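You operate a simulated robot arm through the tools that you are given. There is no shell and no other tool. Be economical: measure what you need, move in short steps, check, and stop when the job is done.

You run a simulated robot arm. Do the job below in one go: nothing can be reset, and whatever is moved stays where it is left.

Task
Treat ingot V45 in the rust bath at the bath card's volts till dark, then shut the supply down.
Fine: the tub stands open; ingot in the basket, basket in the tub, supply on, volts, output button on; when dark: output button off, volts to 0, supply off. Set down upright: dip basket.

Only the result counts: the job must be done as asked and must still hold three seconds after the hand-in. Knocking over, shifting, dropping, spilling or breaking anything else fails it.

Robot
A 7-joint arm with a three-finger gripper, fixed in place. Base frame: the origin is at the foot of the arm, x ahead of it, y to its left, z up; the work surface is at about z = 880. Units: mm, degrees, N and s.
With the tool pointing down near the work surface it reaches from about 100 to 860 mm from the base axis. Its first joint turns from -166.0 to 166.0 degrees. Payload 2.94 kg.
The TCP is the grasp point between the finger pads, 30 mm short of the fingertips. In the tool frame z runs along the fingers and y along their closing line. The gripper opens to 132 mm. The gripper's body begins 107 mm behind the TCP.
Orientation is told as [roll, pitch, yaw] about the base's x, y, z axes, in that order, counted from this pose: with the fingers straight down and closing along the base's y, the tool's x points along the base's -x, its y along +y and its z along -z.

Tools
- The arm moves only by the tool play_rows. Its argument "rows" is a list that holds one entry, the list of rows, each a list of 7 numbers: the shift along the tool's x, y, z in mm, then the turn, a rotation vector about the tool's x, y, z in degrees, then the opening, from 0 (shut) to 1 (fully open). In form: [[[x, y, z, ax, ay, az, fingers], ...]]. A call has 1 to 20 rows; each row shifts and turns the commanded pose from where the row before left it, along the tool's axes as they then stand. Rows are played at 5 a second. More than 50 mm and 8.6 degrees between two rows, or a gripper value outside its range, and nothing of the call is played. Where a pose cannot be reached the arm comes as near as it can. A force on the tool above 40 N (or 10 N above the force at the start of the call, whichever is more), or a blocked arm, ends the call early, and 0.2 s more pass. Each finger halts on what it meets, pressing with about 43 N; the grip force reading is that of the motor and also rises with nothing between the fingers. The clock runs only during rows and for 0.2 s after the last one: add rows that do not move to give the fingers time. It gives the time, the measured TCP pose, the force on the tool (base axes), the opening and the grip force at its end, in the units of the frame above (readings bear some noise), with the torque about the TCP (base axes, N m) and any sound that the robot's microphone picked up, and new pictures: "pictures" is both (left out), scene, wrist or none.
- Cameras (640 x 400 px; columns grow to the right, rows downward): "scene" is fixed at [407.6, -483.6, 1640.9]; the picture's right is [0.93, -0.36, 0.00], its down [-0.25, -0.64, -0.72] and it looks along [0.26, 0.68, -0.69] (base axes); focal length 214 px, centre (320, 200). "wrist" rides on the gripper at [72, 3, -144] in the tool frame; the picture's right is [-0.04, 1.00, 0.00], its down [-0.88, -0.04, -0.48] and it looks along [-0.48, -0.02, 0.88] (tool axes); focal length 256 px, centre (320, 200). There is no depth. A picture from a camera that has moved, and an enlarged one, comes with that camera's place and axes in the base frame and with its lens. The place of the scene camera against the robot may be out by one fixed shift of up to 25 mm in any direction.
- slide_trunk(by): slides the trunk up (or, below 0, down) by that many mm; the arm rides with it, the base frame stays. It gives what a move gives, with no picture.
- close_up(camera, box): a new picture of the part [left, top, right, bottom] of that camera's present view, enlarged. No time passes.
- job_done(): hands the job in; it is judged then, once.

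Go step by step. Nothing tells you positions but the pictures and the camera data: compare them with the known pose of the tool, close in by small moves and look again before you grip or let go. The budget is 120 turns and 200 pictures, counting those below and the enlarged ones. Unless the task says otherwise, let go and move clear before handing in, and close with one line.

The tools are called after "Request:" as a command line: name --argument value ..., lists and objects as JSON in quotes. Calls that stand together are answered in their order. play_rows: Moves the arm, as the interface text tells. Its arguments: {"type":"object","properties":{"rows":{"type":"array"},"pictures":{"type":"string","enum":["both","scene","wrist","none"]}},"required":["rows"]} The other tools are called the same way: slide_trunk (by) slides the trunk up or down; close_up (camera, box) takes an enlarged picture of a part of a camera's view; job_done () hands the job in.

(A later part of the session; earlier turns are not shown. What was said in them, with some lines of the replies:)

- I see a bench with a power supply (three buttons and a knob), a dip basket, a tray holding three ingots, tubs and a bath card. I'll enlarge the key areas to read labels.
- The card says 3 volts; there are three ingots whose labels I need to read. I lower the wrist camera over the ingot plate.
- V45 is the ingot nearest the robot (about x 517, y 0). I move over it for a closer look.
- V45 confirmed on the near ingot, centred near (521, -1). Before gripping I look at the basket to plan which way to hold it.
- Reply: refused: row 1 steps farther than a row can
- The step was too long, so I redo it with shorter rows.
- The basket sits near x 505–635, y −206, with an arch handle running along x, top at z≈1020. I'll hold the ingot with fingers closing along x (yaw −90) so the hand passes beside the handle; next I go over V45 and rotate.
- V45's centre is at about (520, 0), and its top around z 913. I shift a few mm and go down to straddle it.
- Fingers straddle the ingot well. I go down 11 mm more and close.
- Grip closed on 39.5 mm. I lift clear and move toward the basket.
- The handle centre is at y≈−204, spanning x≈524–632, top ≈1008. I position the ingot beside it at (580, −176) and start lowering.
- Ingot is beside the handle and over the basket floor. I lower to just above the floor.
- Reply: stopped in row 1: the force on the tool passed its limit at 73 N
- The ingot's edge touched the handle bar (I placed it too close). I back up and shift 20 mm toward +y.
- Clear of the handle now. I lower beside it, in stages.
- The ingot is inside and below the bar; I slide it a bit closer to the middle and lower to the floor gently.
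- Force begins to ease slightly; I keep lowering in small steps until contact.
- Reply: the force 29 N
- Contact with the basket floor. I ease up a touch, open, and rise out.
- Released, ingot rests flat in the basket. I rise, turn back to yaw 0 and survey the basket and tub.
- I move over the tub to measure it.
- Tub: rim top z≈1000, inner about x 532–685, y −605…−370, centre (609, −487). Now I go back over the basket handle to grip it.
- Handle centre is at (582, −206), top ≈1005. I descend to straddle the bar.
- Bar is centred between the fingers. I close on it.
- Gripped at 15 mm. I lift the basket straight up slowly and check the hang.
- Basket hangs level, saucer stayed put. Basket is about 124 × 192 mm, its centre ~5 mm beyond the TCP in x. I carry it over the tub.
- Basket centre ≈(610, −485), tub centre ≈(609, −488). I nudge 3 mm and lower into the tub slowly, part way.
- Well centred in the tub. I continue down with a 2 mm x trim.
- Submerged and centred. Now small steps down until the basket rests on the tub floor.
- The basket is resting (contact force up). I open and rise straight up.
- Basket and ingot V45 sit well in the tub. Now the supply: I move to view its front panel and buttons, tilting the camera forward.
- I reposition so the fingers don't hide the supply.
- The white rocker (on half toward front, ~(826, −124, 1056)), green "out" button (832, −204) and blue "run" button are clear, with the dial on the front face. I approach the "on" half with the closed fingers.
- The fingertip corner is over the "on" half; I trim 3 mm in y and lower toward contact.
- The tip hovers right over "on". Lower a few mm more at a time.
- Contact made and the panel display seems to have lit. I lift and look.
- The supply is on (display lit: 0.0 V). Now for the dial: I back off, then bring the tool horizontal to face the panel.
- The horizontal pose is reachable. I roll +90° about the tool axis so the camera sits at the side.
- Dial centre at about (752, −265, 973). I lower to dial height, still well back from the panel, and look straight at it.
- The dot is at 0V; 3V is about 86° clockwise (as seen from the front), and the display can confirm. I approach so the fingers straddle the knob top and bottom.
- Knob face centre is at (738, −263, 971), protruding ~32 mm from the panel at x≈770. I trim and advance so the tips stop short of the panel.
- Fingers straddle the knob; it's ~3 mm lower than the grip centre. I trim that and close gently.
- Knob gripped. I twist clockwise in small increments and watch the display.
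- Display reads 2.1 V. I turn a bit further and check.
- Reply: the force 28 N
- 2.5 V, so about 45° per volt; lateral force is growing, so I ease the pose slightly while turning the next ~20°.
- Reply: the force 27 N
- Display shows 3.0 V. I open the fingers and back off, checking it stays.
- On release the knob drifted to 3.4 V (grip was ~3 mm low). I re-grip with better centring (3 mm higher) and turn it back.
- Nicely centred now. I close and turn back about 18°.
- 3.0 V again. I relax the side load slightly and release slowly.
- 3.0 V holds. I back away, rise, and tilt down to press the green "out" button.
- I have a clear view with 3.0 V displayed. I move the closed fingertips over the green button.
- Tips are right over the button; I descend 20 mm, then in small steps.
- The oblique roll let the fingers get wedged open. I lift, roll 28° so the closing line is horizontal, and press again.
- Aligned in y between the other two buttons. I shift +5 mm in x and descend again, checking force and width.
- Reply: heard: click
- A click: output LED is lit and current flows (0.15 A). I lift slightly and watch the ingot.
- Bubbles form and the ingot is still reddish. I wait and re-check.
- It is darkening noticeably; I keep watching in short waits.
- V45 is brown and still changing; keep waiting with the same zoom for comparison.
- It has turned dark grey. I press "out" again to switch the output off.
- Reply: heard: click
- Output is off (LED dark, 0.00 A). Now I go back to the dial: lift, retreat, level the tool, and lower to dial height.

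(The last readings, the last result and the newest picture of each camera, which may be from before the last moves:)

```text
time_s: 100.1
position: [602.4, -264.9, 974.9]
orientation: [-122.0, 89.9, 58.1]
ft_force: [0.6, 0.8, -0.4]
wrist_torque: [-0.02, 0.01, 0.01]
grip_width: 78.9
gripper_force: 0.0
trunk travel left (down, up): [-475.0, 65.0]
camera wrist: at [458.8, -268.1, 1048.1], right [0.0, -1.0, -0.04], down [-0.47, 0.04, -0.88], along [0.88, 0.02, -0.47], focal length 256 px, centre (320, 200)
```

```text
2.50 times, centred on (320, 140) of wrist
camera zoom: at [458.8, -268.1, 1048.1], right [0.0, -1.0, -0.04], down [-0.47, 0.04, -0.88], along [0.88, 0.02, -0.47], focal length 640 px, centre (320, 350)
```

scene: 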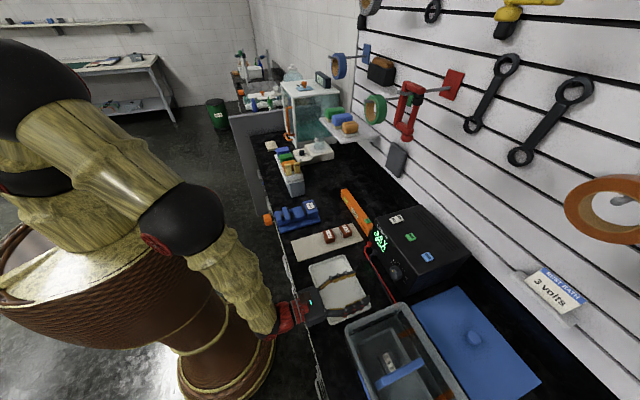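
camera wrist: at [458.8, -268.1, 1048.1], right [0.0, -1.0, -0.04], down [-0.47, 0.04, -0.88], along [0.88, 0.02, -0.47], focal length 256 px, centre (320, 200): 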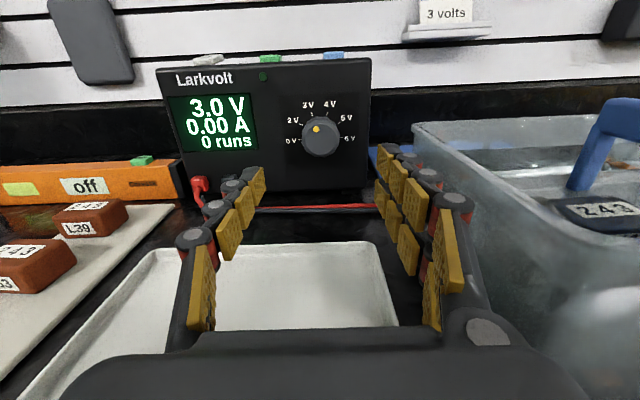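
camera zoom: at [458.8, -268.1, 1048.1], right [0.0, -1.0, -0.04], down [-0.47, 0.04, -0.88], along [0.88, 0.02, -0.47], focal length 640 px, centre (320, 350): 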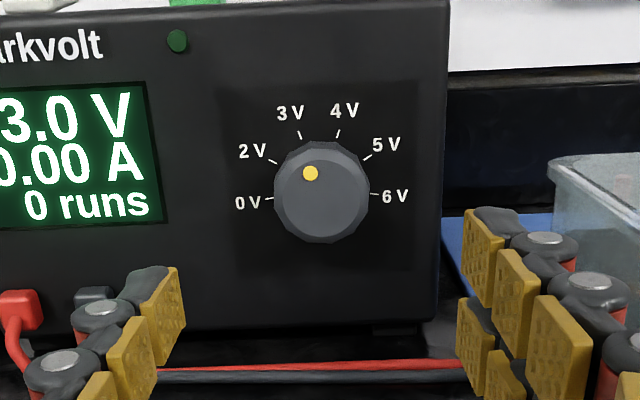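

Aligned with the dial (2–3 mm high). I trim down and advance to straddle the knob.

Request:
play_rows --rows '[[[-1.5, 0, 40, 0, 0, 0, 0.6], [0, 0, 40, 0, 0, 0, 0.6], [0, 0, 30, 0, 0, 0, 0.6], [0, 0, 18, 0, 0, 0, 0.6], [0, 0, 0, 0, 0, 0, 0.6], [0, 0, 0, 0, 0, 0, 0.6]]]' --pictures "none"

Request:
close_up --camera "wrist" --box '[220, 80, 420, 240]'

```text
time_s: 101.5
position: [727.2, -264.0, 972.7]
orientation: [-115.1, 89.9, 65.0]
ft_force: [0.2, -0.4, -0.4]
wrist_torque: [-0.01, 0.02, 0.01]
grip_width: 79.1
gripper_force: 0.2
trunk travel left (down, up): [-475.0, 65.0]
```

```text
2.50 times, centred on (320, 160) of wrist
camera zoom: at [583.4, -267.5, 1045.5], right [0.0, -1.0, -0.04], down [-0.47, 0.04, -0.88], along [0.88, 0.02, -0.47], focal length 640 px, centre (320, 300)
```

zoom: 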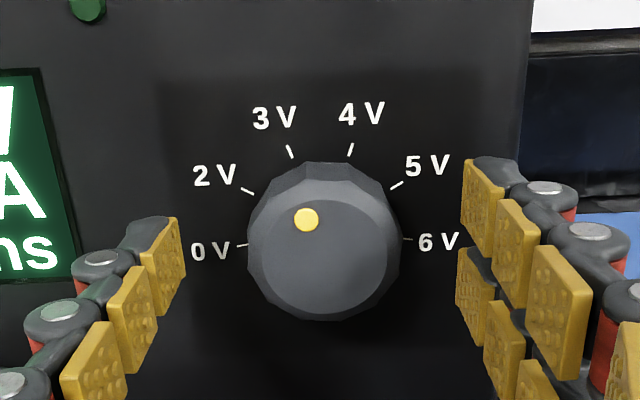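

Centred. Advance 4 mm, close, and turn counter-clockwise ~43° to start.

Request:
play_rows --rows '[[[0, 0, 4, 0, 0, 0, 0.6], [0, 0, 0, 0, 0, 0, 0.45], [0, 0, 0, 0, 0, 0, 0.35], [0, 0, 0, 0, 0, 0, 0.28], [0, 0, 0, 0, 0, 0, 0.28], [0, 0, 0, 0, 0, 0, 0.28], [0, 0, 0, 0, 0, -7.2, 0.28], [0, 0, 0, 0, 0, -7.2, 0.28], [0, 0, 0, 0, 0, -7.2, 0.28], [0, 0, 0, 0, 0, -7.2, 0.28], [0, 0, 0, 0, 0, -7.2, 0.28], [0, 0, 0, 0, 0, -7.2, 0.28], [0, 0, 0, 0, 0, 0, 0.28]]]' --pictures "none"

Request:
close_up --camera "scene" --box '[360, 230, 440, 300]'

```text
time_s: 104.3
position: [730.0, -262.1, 973.3]
orientation: [90.1, 46.7, -90.0]
ft_force: [-2.0, 5.0, -0.5]
wrist_torque: [0.04, -0.04, 0.16]
grip_width: 41.8
gripper_force: 44.7
trunk travel left (down, up): [-475.0, 65.0]
```

```text
5.71 times, centred on (400, 265) of scene
camera zoom: at [407.6, -483.6, 1640.9], right [0.93, -0.36, 0.0], down [-0.25, -0.64, -0.72], along [0.26, 0.68, -0.69], focal length 1226 px, centre (-137, -171)
```

zoom: 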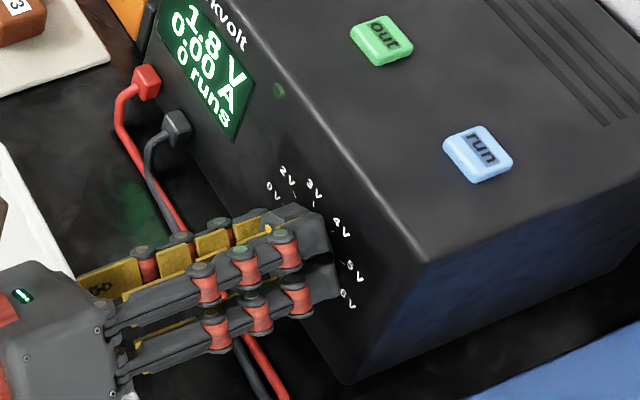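

1.8 V, low side loads. I continue ~37° toward 0.

Request:
play_rows --rows '[[[0, 0, 0, 0, 0, -7, 0.28], [0, 0, 0, 0, 0, -7, 0.28], [0, 0, 0, 0, 0, -7, 0.28], [0, 0, 0, 0, 0, -7, 0.28], [0, 0, 0, 0, 0, -7, 0.28], [0, 0, 0, 0, 0, -3, 0.28], [0, 0, 0, 0, 0, 0, 0.28]]]' --pictures "none"

Request:
close_up --camera "scene" --box '[360, 230, 440, 300]'

```text
time_s: 105.9
position: [730.7, -261.3, 970.2]
orientation: [89.8, 8.9, -89.8]
ft_force: [-10.8, 19.2, -14.2]
wrist_torque: [1.88, 0.44, 0.48]
grip_width: 41.9
gripper_force: 44.2
trunk travel left (down, up): [-475.0, 65.0]
```

```text
5.71 times, centred on (400, 265) of scene
camera zoom: at [407.6, -483.6, 1640.9], right [0.93, -0.36, 0.0], down [-0.25, -0.64, -0.72], along [0.26, 0.68, -0.69], focal length 1226 px, centre (-137, -171)
```

zoom: 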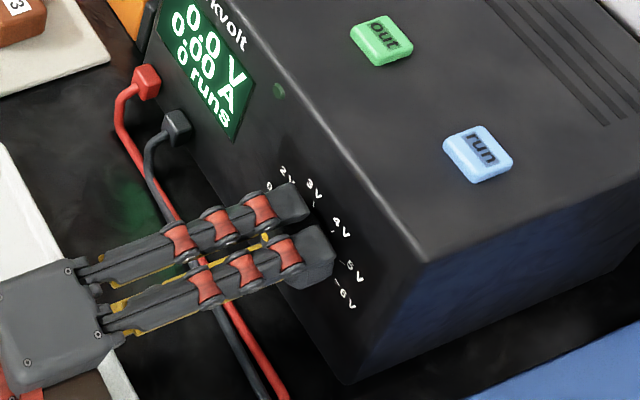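

0.0 V at the stop. I relax the side load and release slowly.

Request:
play_rows --rows '[[[1.3, -1.2, -0.5, 0, 0, 1.5, 0.28], [0, 0, 0, 0, 0, 0, 0.31], [0, 0, 0, 0, 0, 0, 0.325], [0, 0, 0, 0, 0, 0, 0.335], [0, 0, 0, 0, 0, 0, 0.345], [0, 0, 0, 0, 0, 0, 0.36], [0, 0, 0, 0, 0, 0, 0.45], [0, 0, 0, 0, 0, 0, 0.6], [0, 0, 0, 0, 0, 0, 0.6], [0, 0, -30, 0, 0, 0, 0.6], [0, 0, -40, 0, 0, 0, 0.6], [0, 0, 0, 0, 0, 0, 0.6]]]' --pictures "wrist"

Request:
close_up --camera "scene" --box '[360, 230, 440, 300]'

```text
time_s: 108.5
position: [664.9, -258.9, 970.6]
orientation: [90.2, 10.5, -90.0]
ft_force: [0.1, 0.3, -0.3]
wrist_torque: [0.03, -0.01, 0.02]
grip_width: 79.1
gripper_force: 0.1
trunk travel left (down, up): [-475.0, 65.0]
camera wrist: at [521.6, -189.5, 988.2], right [0.0, -0.22, 0.97], down [-0.48, -0.86, -0.2], along [0.88, -0.46, -0.11], focal length 256 px, centre (320, 200)
```

wrist: 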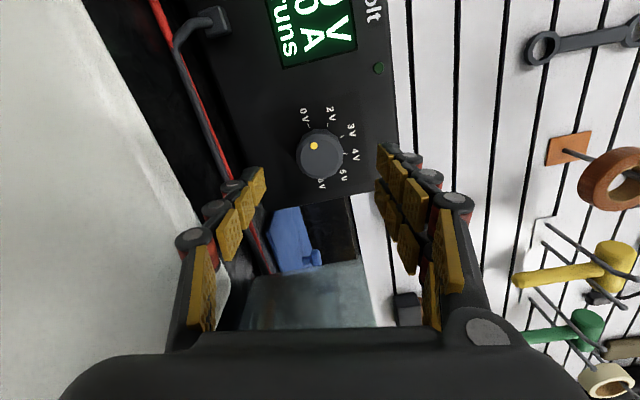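

```text
5.71 times, centred on (400, 265) of scene
camera zoom: at [407.6, -483.6, 1640.9], right [0.93, -0.36, 0.0], down [-0.25, -0.64, -0.72], along [0.26, 0.68, -0.69], focal length 1226 px, centre (-137, -171)
```

zoom: 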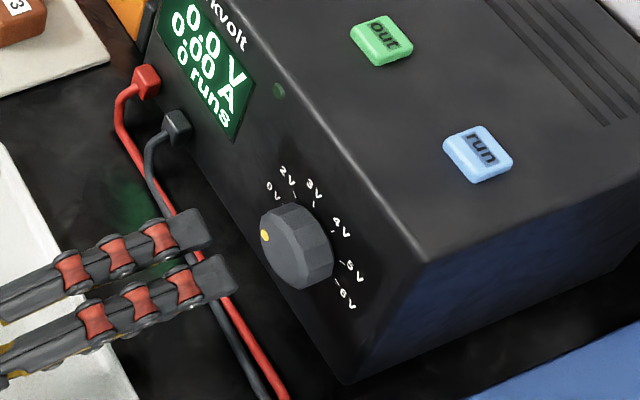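

0.0 V set. I retreat, rise, and roll back to the camera-up pose for pressing the rocker.

Request:
play_rows --rows '[[[0, 0, -35, 0, 0, 0, 0.5], [0, 0, -30, 0, 0, 0, 0.3], [8.2, 44.2, 0, 0, 0, 0, 0.1], [8.2, 44.2, 0, 0, 0, 0, 0], [8.2, 44.2, 0, 0, 0, 0, 0], [8.2, 44.2, 0, 0, 0, 0, 0], [3, 17, 0, 0, 0, 0, 0], [0, 0, 0, 0, 0, 7.95, 0], [0, 0, 0, 0, 0, 7.95, 0], [0, 0, 0, 0, 0, 7.95, 0], [0, 0, 0, 0, 0, 7.95, 0], [0, 0, 0, 0, 0, 7.95, 0], [0, 0, 0, 0, 0, 7.95, 0], [0, 0, 0, 0, 0, 7.95, 0], [0, 0, 0, 0, 0, 7.95, 0], [0, 0, 0, 0, 0, 7.95, 0], [0, 0, 0, 0, 0, 7.95, 0], [0, 0, 0, 0, 0, 0, 0]]]' --pictures "none"

Request:
play_rows --rows '[[[0, 0, 0, 0, -8, 0, 0], [0, 0, 0, 0, -8, 0, 0], [0, 0, 0, 0, -8, 0, 0], [0, 0, 0, 0, -8, 0, 0], [0, 0, 0, 0, -8, 0, 0], [0, 0, 0, 0, -8, 0, 0], [0, 0, 0, 0, 0, 0, 0], [0, 0, 0, 0, 0, 0, 0]]]' --pictures "wrist"

```text
time_s: 112.3
position: [595.4, -262.9, 1169.6]
orientation: [-167.8, 90.0, 12.2]
ft_force: [0.2, -0.2, -1.0]
wrist_torque: [0.01, -0.02, 0.0]
grip_width: 0.0
gripper_force: 28.8
trunk travel left (down, up): [-475.0, 65.0]
```

```text
time_s: 114.1
position: [595.0, -262.7, 1169.4]
orientation: [0.1, 41.9, -180.0]
ft_force: [1.0, 0.7, 0.4]
wrist_torque: [0.02, 0.0, 0.0]
grip_width: 0.0
gripper_force: 28.1
trunk travel left (down, up): [-475.0, 65.0]
camera wrist: at [553.9, -265.5, 1324.9], right [-0.03, -1.0, -0.03], down [-0.97, 0.04, -0.23], along [0.24, 0.02, -0.97], focal length 256 px, centre (320, 200)
```

wrist: 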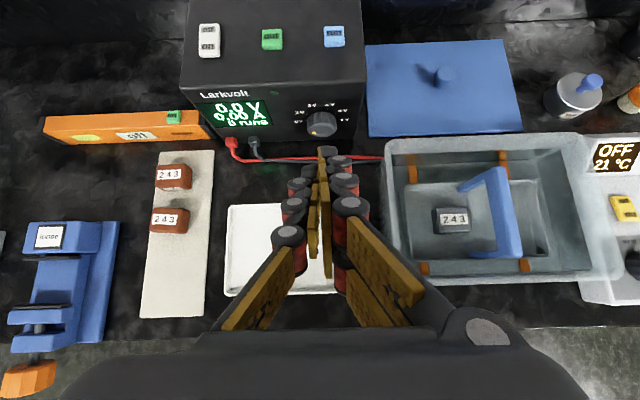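

Voltage 0.0, V45 dark in the bath. I move over the "off" half of the white rocker.

Request:
play_rows --rows '[[[21, -19.7, 28.4, 0, 0, 0, 0], [21, -19.7, 28.4, 0, 0, 0, 0], [21, -19.7, 28.4, 0, 0, 0, 0], [21, -19.7, 28.4, 0, 0, 0, 0], [21, -19.7, 28.4, 0, 0, 0, 0], [21, -19.7, 28.4, 0, 0, 0, 0], [21, -19.7, 28.4, 0, 0, 0, 0], [0, 0, 0, 0, 0, 0, 0], [0, 0, 0, 0, 0, 0, 0]]]' --pictures "wrist"

Request:
close_up --camera "scene" --box '[370, 190, 430, 230]'

```text
time_s: 116.1
position: [838.6, -126.0, 1118.7]
orientation: [0.2, 42.0, -179.9]
ft_force: [0.8, 0.9, -1.0]
wrist_torque: [-0.01, 0.02, -0.01]
grip_width: 0.0
gripper_force: 28.7
trunk travel left (down, up): [-475.0, 65.0]
camera wrist: at [796.0, -128.7, 1274.4], right [-0.03, -1.0, -0.03], down [-0.97, 0.04, -0.23], along [0.24, 0.02, -0.97], focal length 256 px, centre (320, 200)
```

wrist: 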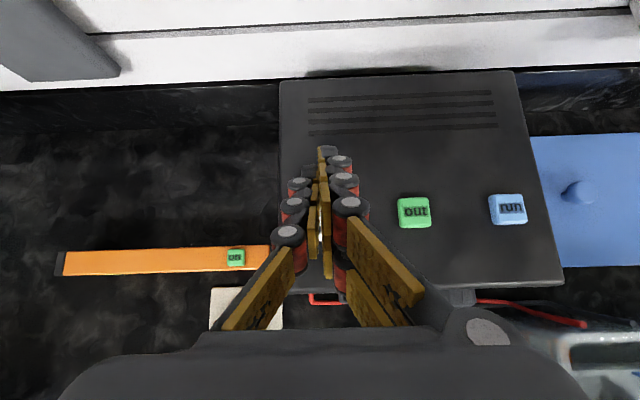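

```text
10.00 times, centred on (400, 210) of scene
camera zoom: at [407.6, -483.6, 1640.9], right [0.93, -0.36, 0.0], down [-0.25, -0.64, -0.72], along [0.26, 0.68, -0.69], focal length 2145 px, centre (-480, 100)
```

zoom: 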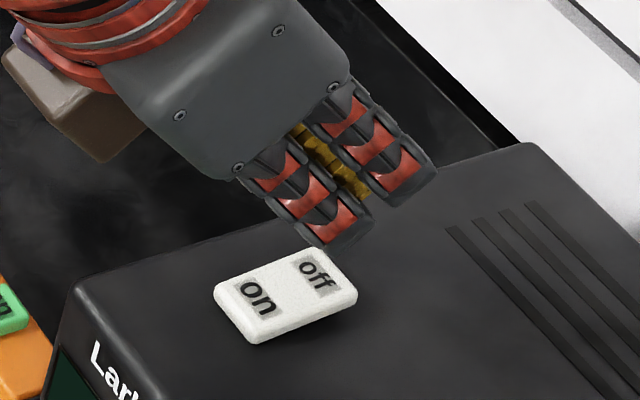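

Slightly far back: I shift −5 mm in x while descending 20 mm.

Request:
play_rows --rows '[[[-9, -1, 6.5, 0, 0, 0, 0], [-8.5, 0, 6, 0, 0, 0, 0], [0, 0, 0, 0, 0, 0, 0]]]' --pictures "none"

Request:
close_up --camera "scene" --box '[370, 190, 430, 230]'

```text
time_s: 116.9
position: [834.4, -125.2, 1097.1]
orientation: [0.1, 42.1, -179.9]
ft_force: [-0.1, -0.1, 0.4]
wrist_torque: [0.04, 0.0, 0.05]
grip_width: 0.0
gripper_force: 28.5
trunk travel left (down, up): [-475.0, 65.0]
```

```text
10.00 times, centred on (400, 210) of scene
camera zoom: at [407.6, -483.6, 1640.9], right [0.93, -0.36, 0.0], down [-0.25, -0.64, -0.72], along [0.26, 0.68, -0.69], focal length 2145 px, centre (-480, 100)
```

zoom: 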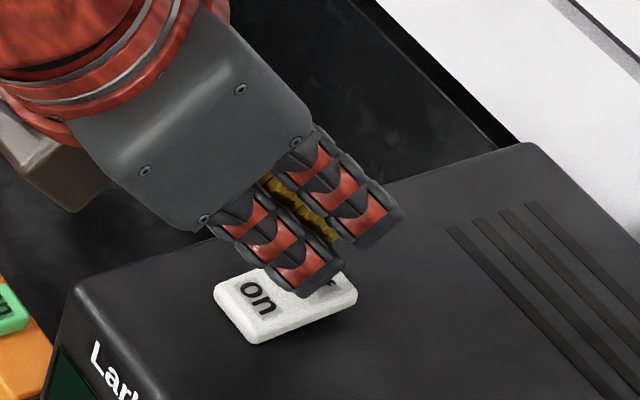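

Request:
play_rows --rows '[[[-1, 0, 4.2, 0, 0, 0, 0], [0, 0, 0, 0, 0, 0, 0]]]' --pictures "none"

Request:
play_rows --rows '[[[-2, 0, 2.2, 0, 0, 0, 0], [0, 0, 0, 0, 0, 0, 0]]]' --pictures "none"

Request:
close_up --camera "scene" --box '[370, 190, 430, 230]'

```text
time_s: 117.5
position: [835.0, -123.6, 1094.9]
orientation: [0.1, 42.1, -179.9]
ft_force: [0.7, -0.3, 1.4]
wrist_torque: [-0.02, -0.01, -0.01]
grip_width: 0.0
gripper_force: 28.9
trunk travel left (down, up): [-475.0, 65.0]
```

```text
time_s: 118.1
position: [836.7, -123.8, 1095.3]
orientation: [0.2, 42.3, -179.9]
ft_force: [3.5, -1.3, 12.9]
wrist_torque: [-0.1, -0.14, 0.0]
grip_width: 0.0
gripper_force: 28.4
trunk travel left (down, up): [-475.0, 65.0]
```

```text
10.00 times, centred on (400, 210) of scene
camera zoom: at [407.6, -483.6, 1640.9], right [0.93, -0.36, 0.0], down [-0.25, -0.64, -0.72], along [0.26, 0.68, -0.69], focal length 2145 px, centre (-480, 100)
```

zoom: 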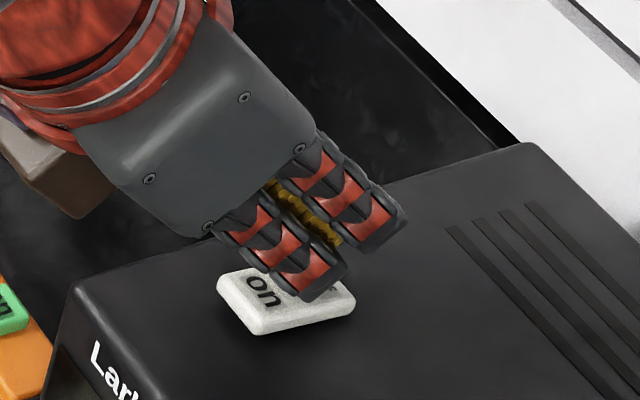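

The rocker tipped to "off" and the display looks dark. I lift away and verify.

Request:
play_rows --rows '[[[15, 0, -16, 0, 0, 0, 0], [20, 0, -35, 0, 0, 0, 0], [0, 0, -45, 0, 0, 0, 0], [0, 0, -45, 0, 0, 0, 0], [0, 0, -45, 0, 0, 0, 0], [0, 0, -45, 0, 0, 0, 0], [0, 0, 0, 0, 0, 0, 0]]]'

Request:
close_up --camera "scene" --box '[360, 190, 470, 290]'

Request:
close_up --camera "scene" --box '[340, 290, 460, 400]'

```text
time_s: 119.7
position: [703.9, -123.6, 1287.0]
orientation: [0.1, 42.1, -179.9]
ft_force: [1.2, -0.2, 0.1]
wrist_torque: [0.04, 0.03, 0.0]
grip_width: 0.0
gripper_force: 28.2
trunk travel left (down, up): [-475.0, 65.0]
camera wrist: at [661.8, -125.8, 1442.3], right [-0.03, -1.0, -0.03], down [-0.97, 0.04, -0.23], along [0.24, 0.02, -0.97], focal length 256 px, centre (320, 200)
```

scene: 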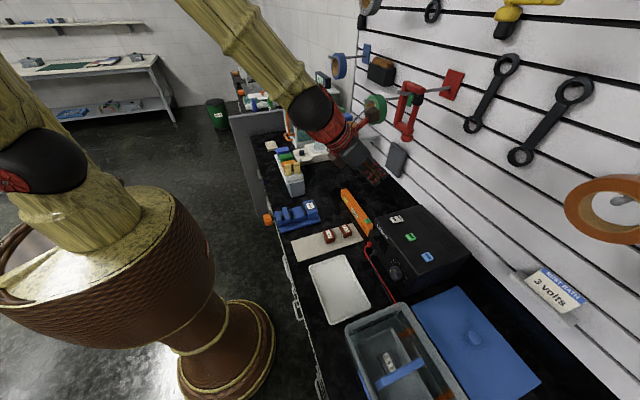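
wrist: 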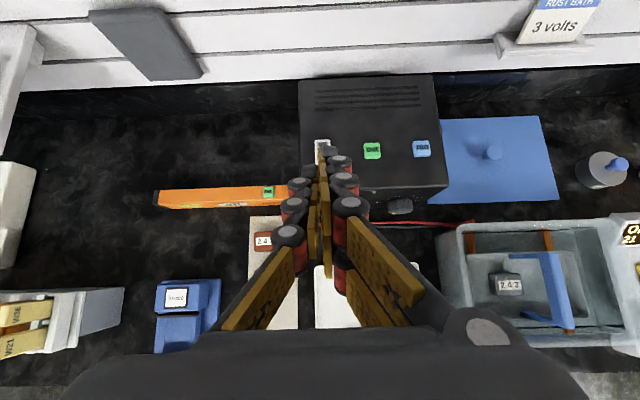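

```text
4.00 times, centred on (415, 240) of scene
camera zoom: at [407.6, -483.6, 1640.9], right [0.93, -0.36, 0.0], down [-0.25, -0.64, -0.72], along [0.26, 0.68, -0.69], focal length 858 px, centre (-60, 40)
```

zoom: 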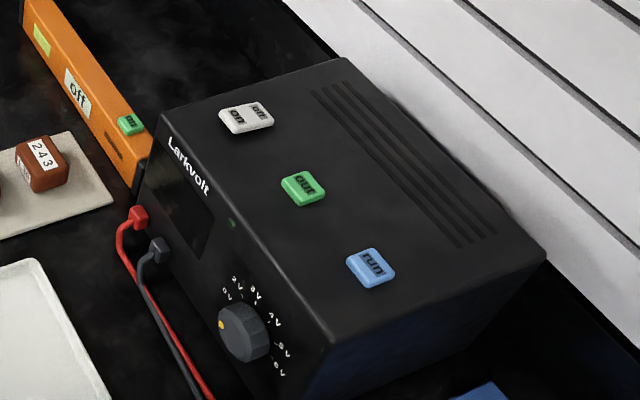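

```text
3.64 times, centred on (400, 345) of scene
camera zoom: at [407.6, -483.6, 1640.9], right [0.93, -0.36, 0.0], down [-0.25, -0.64, -0.72], along [0.26, 0.68, -0.69], focal length 780 px, centre (29, -327)
```

zoom: 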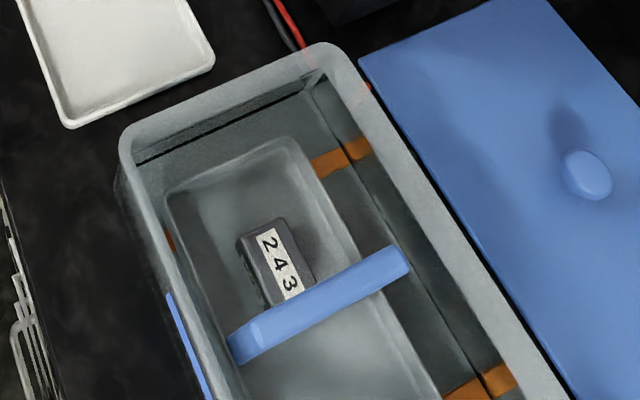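

The display is dark, the rocker is on off, the dial is at 0, and the darkened V45 sits in the upright basket in the open tub. The arm is clear, so I hand in.

Request:
job_done

```text
The job is handed in.
```

V45 was treated at 3.0 V in the rust bath until dark, and the supply is shut down (output off, volts at 0, switched off). V45 is in the upright basket in the open tub.
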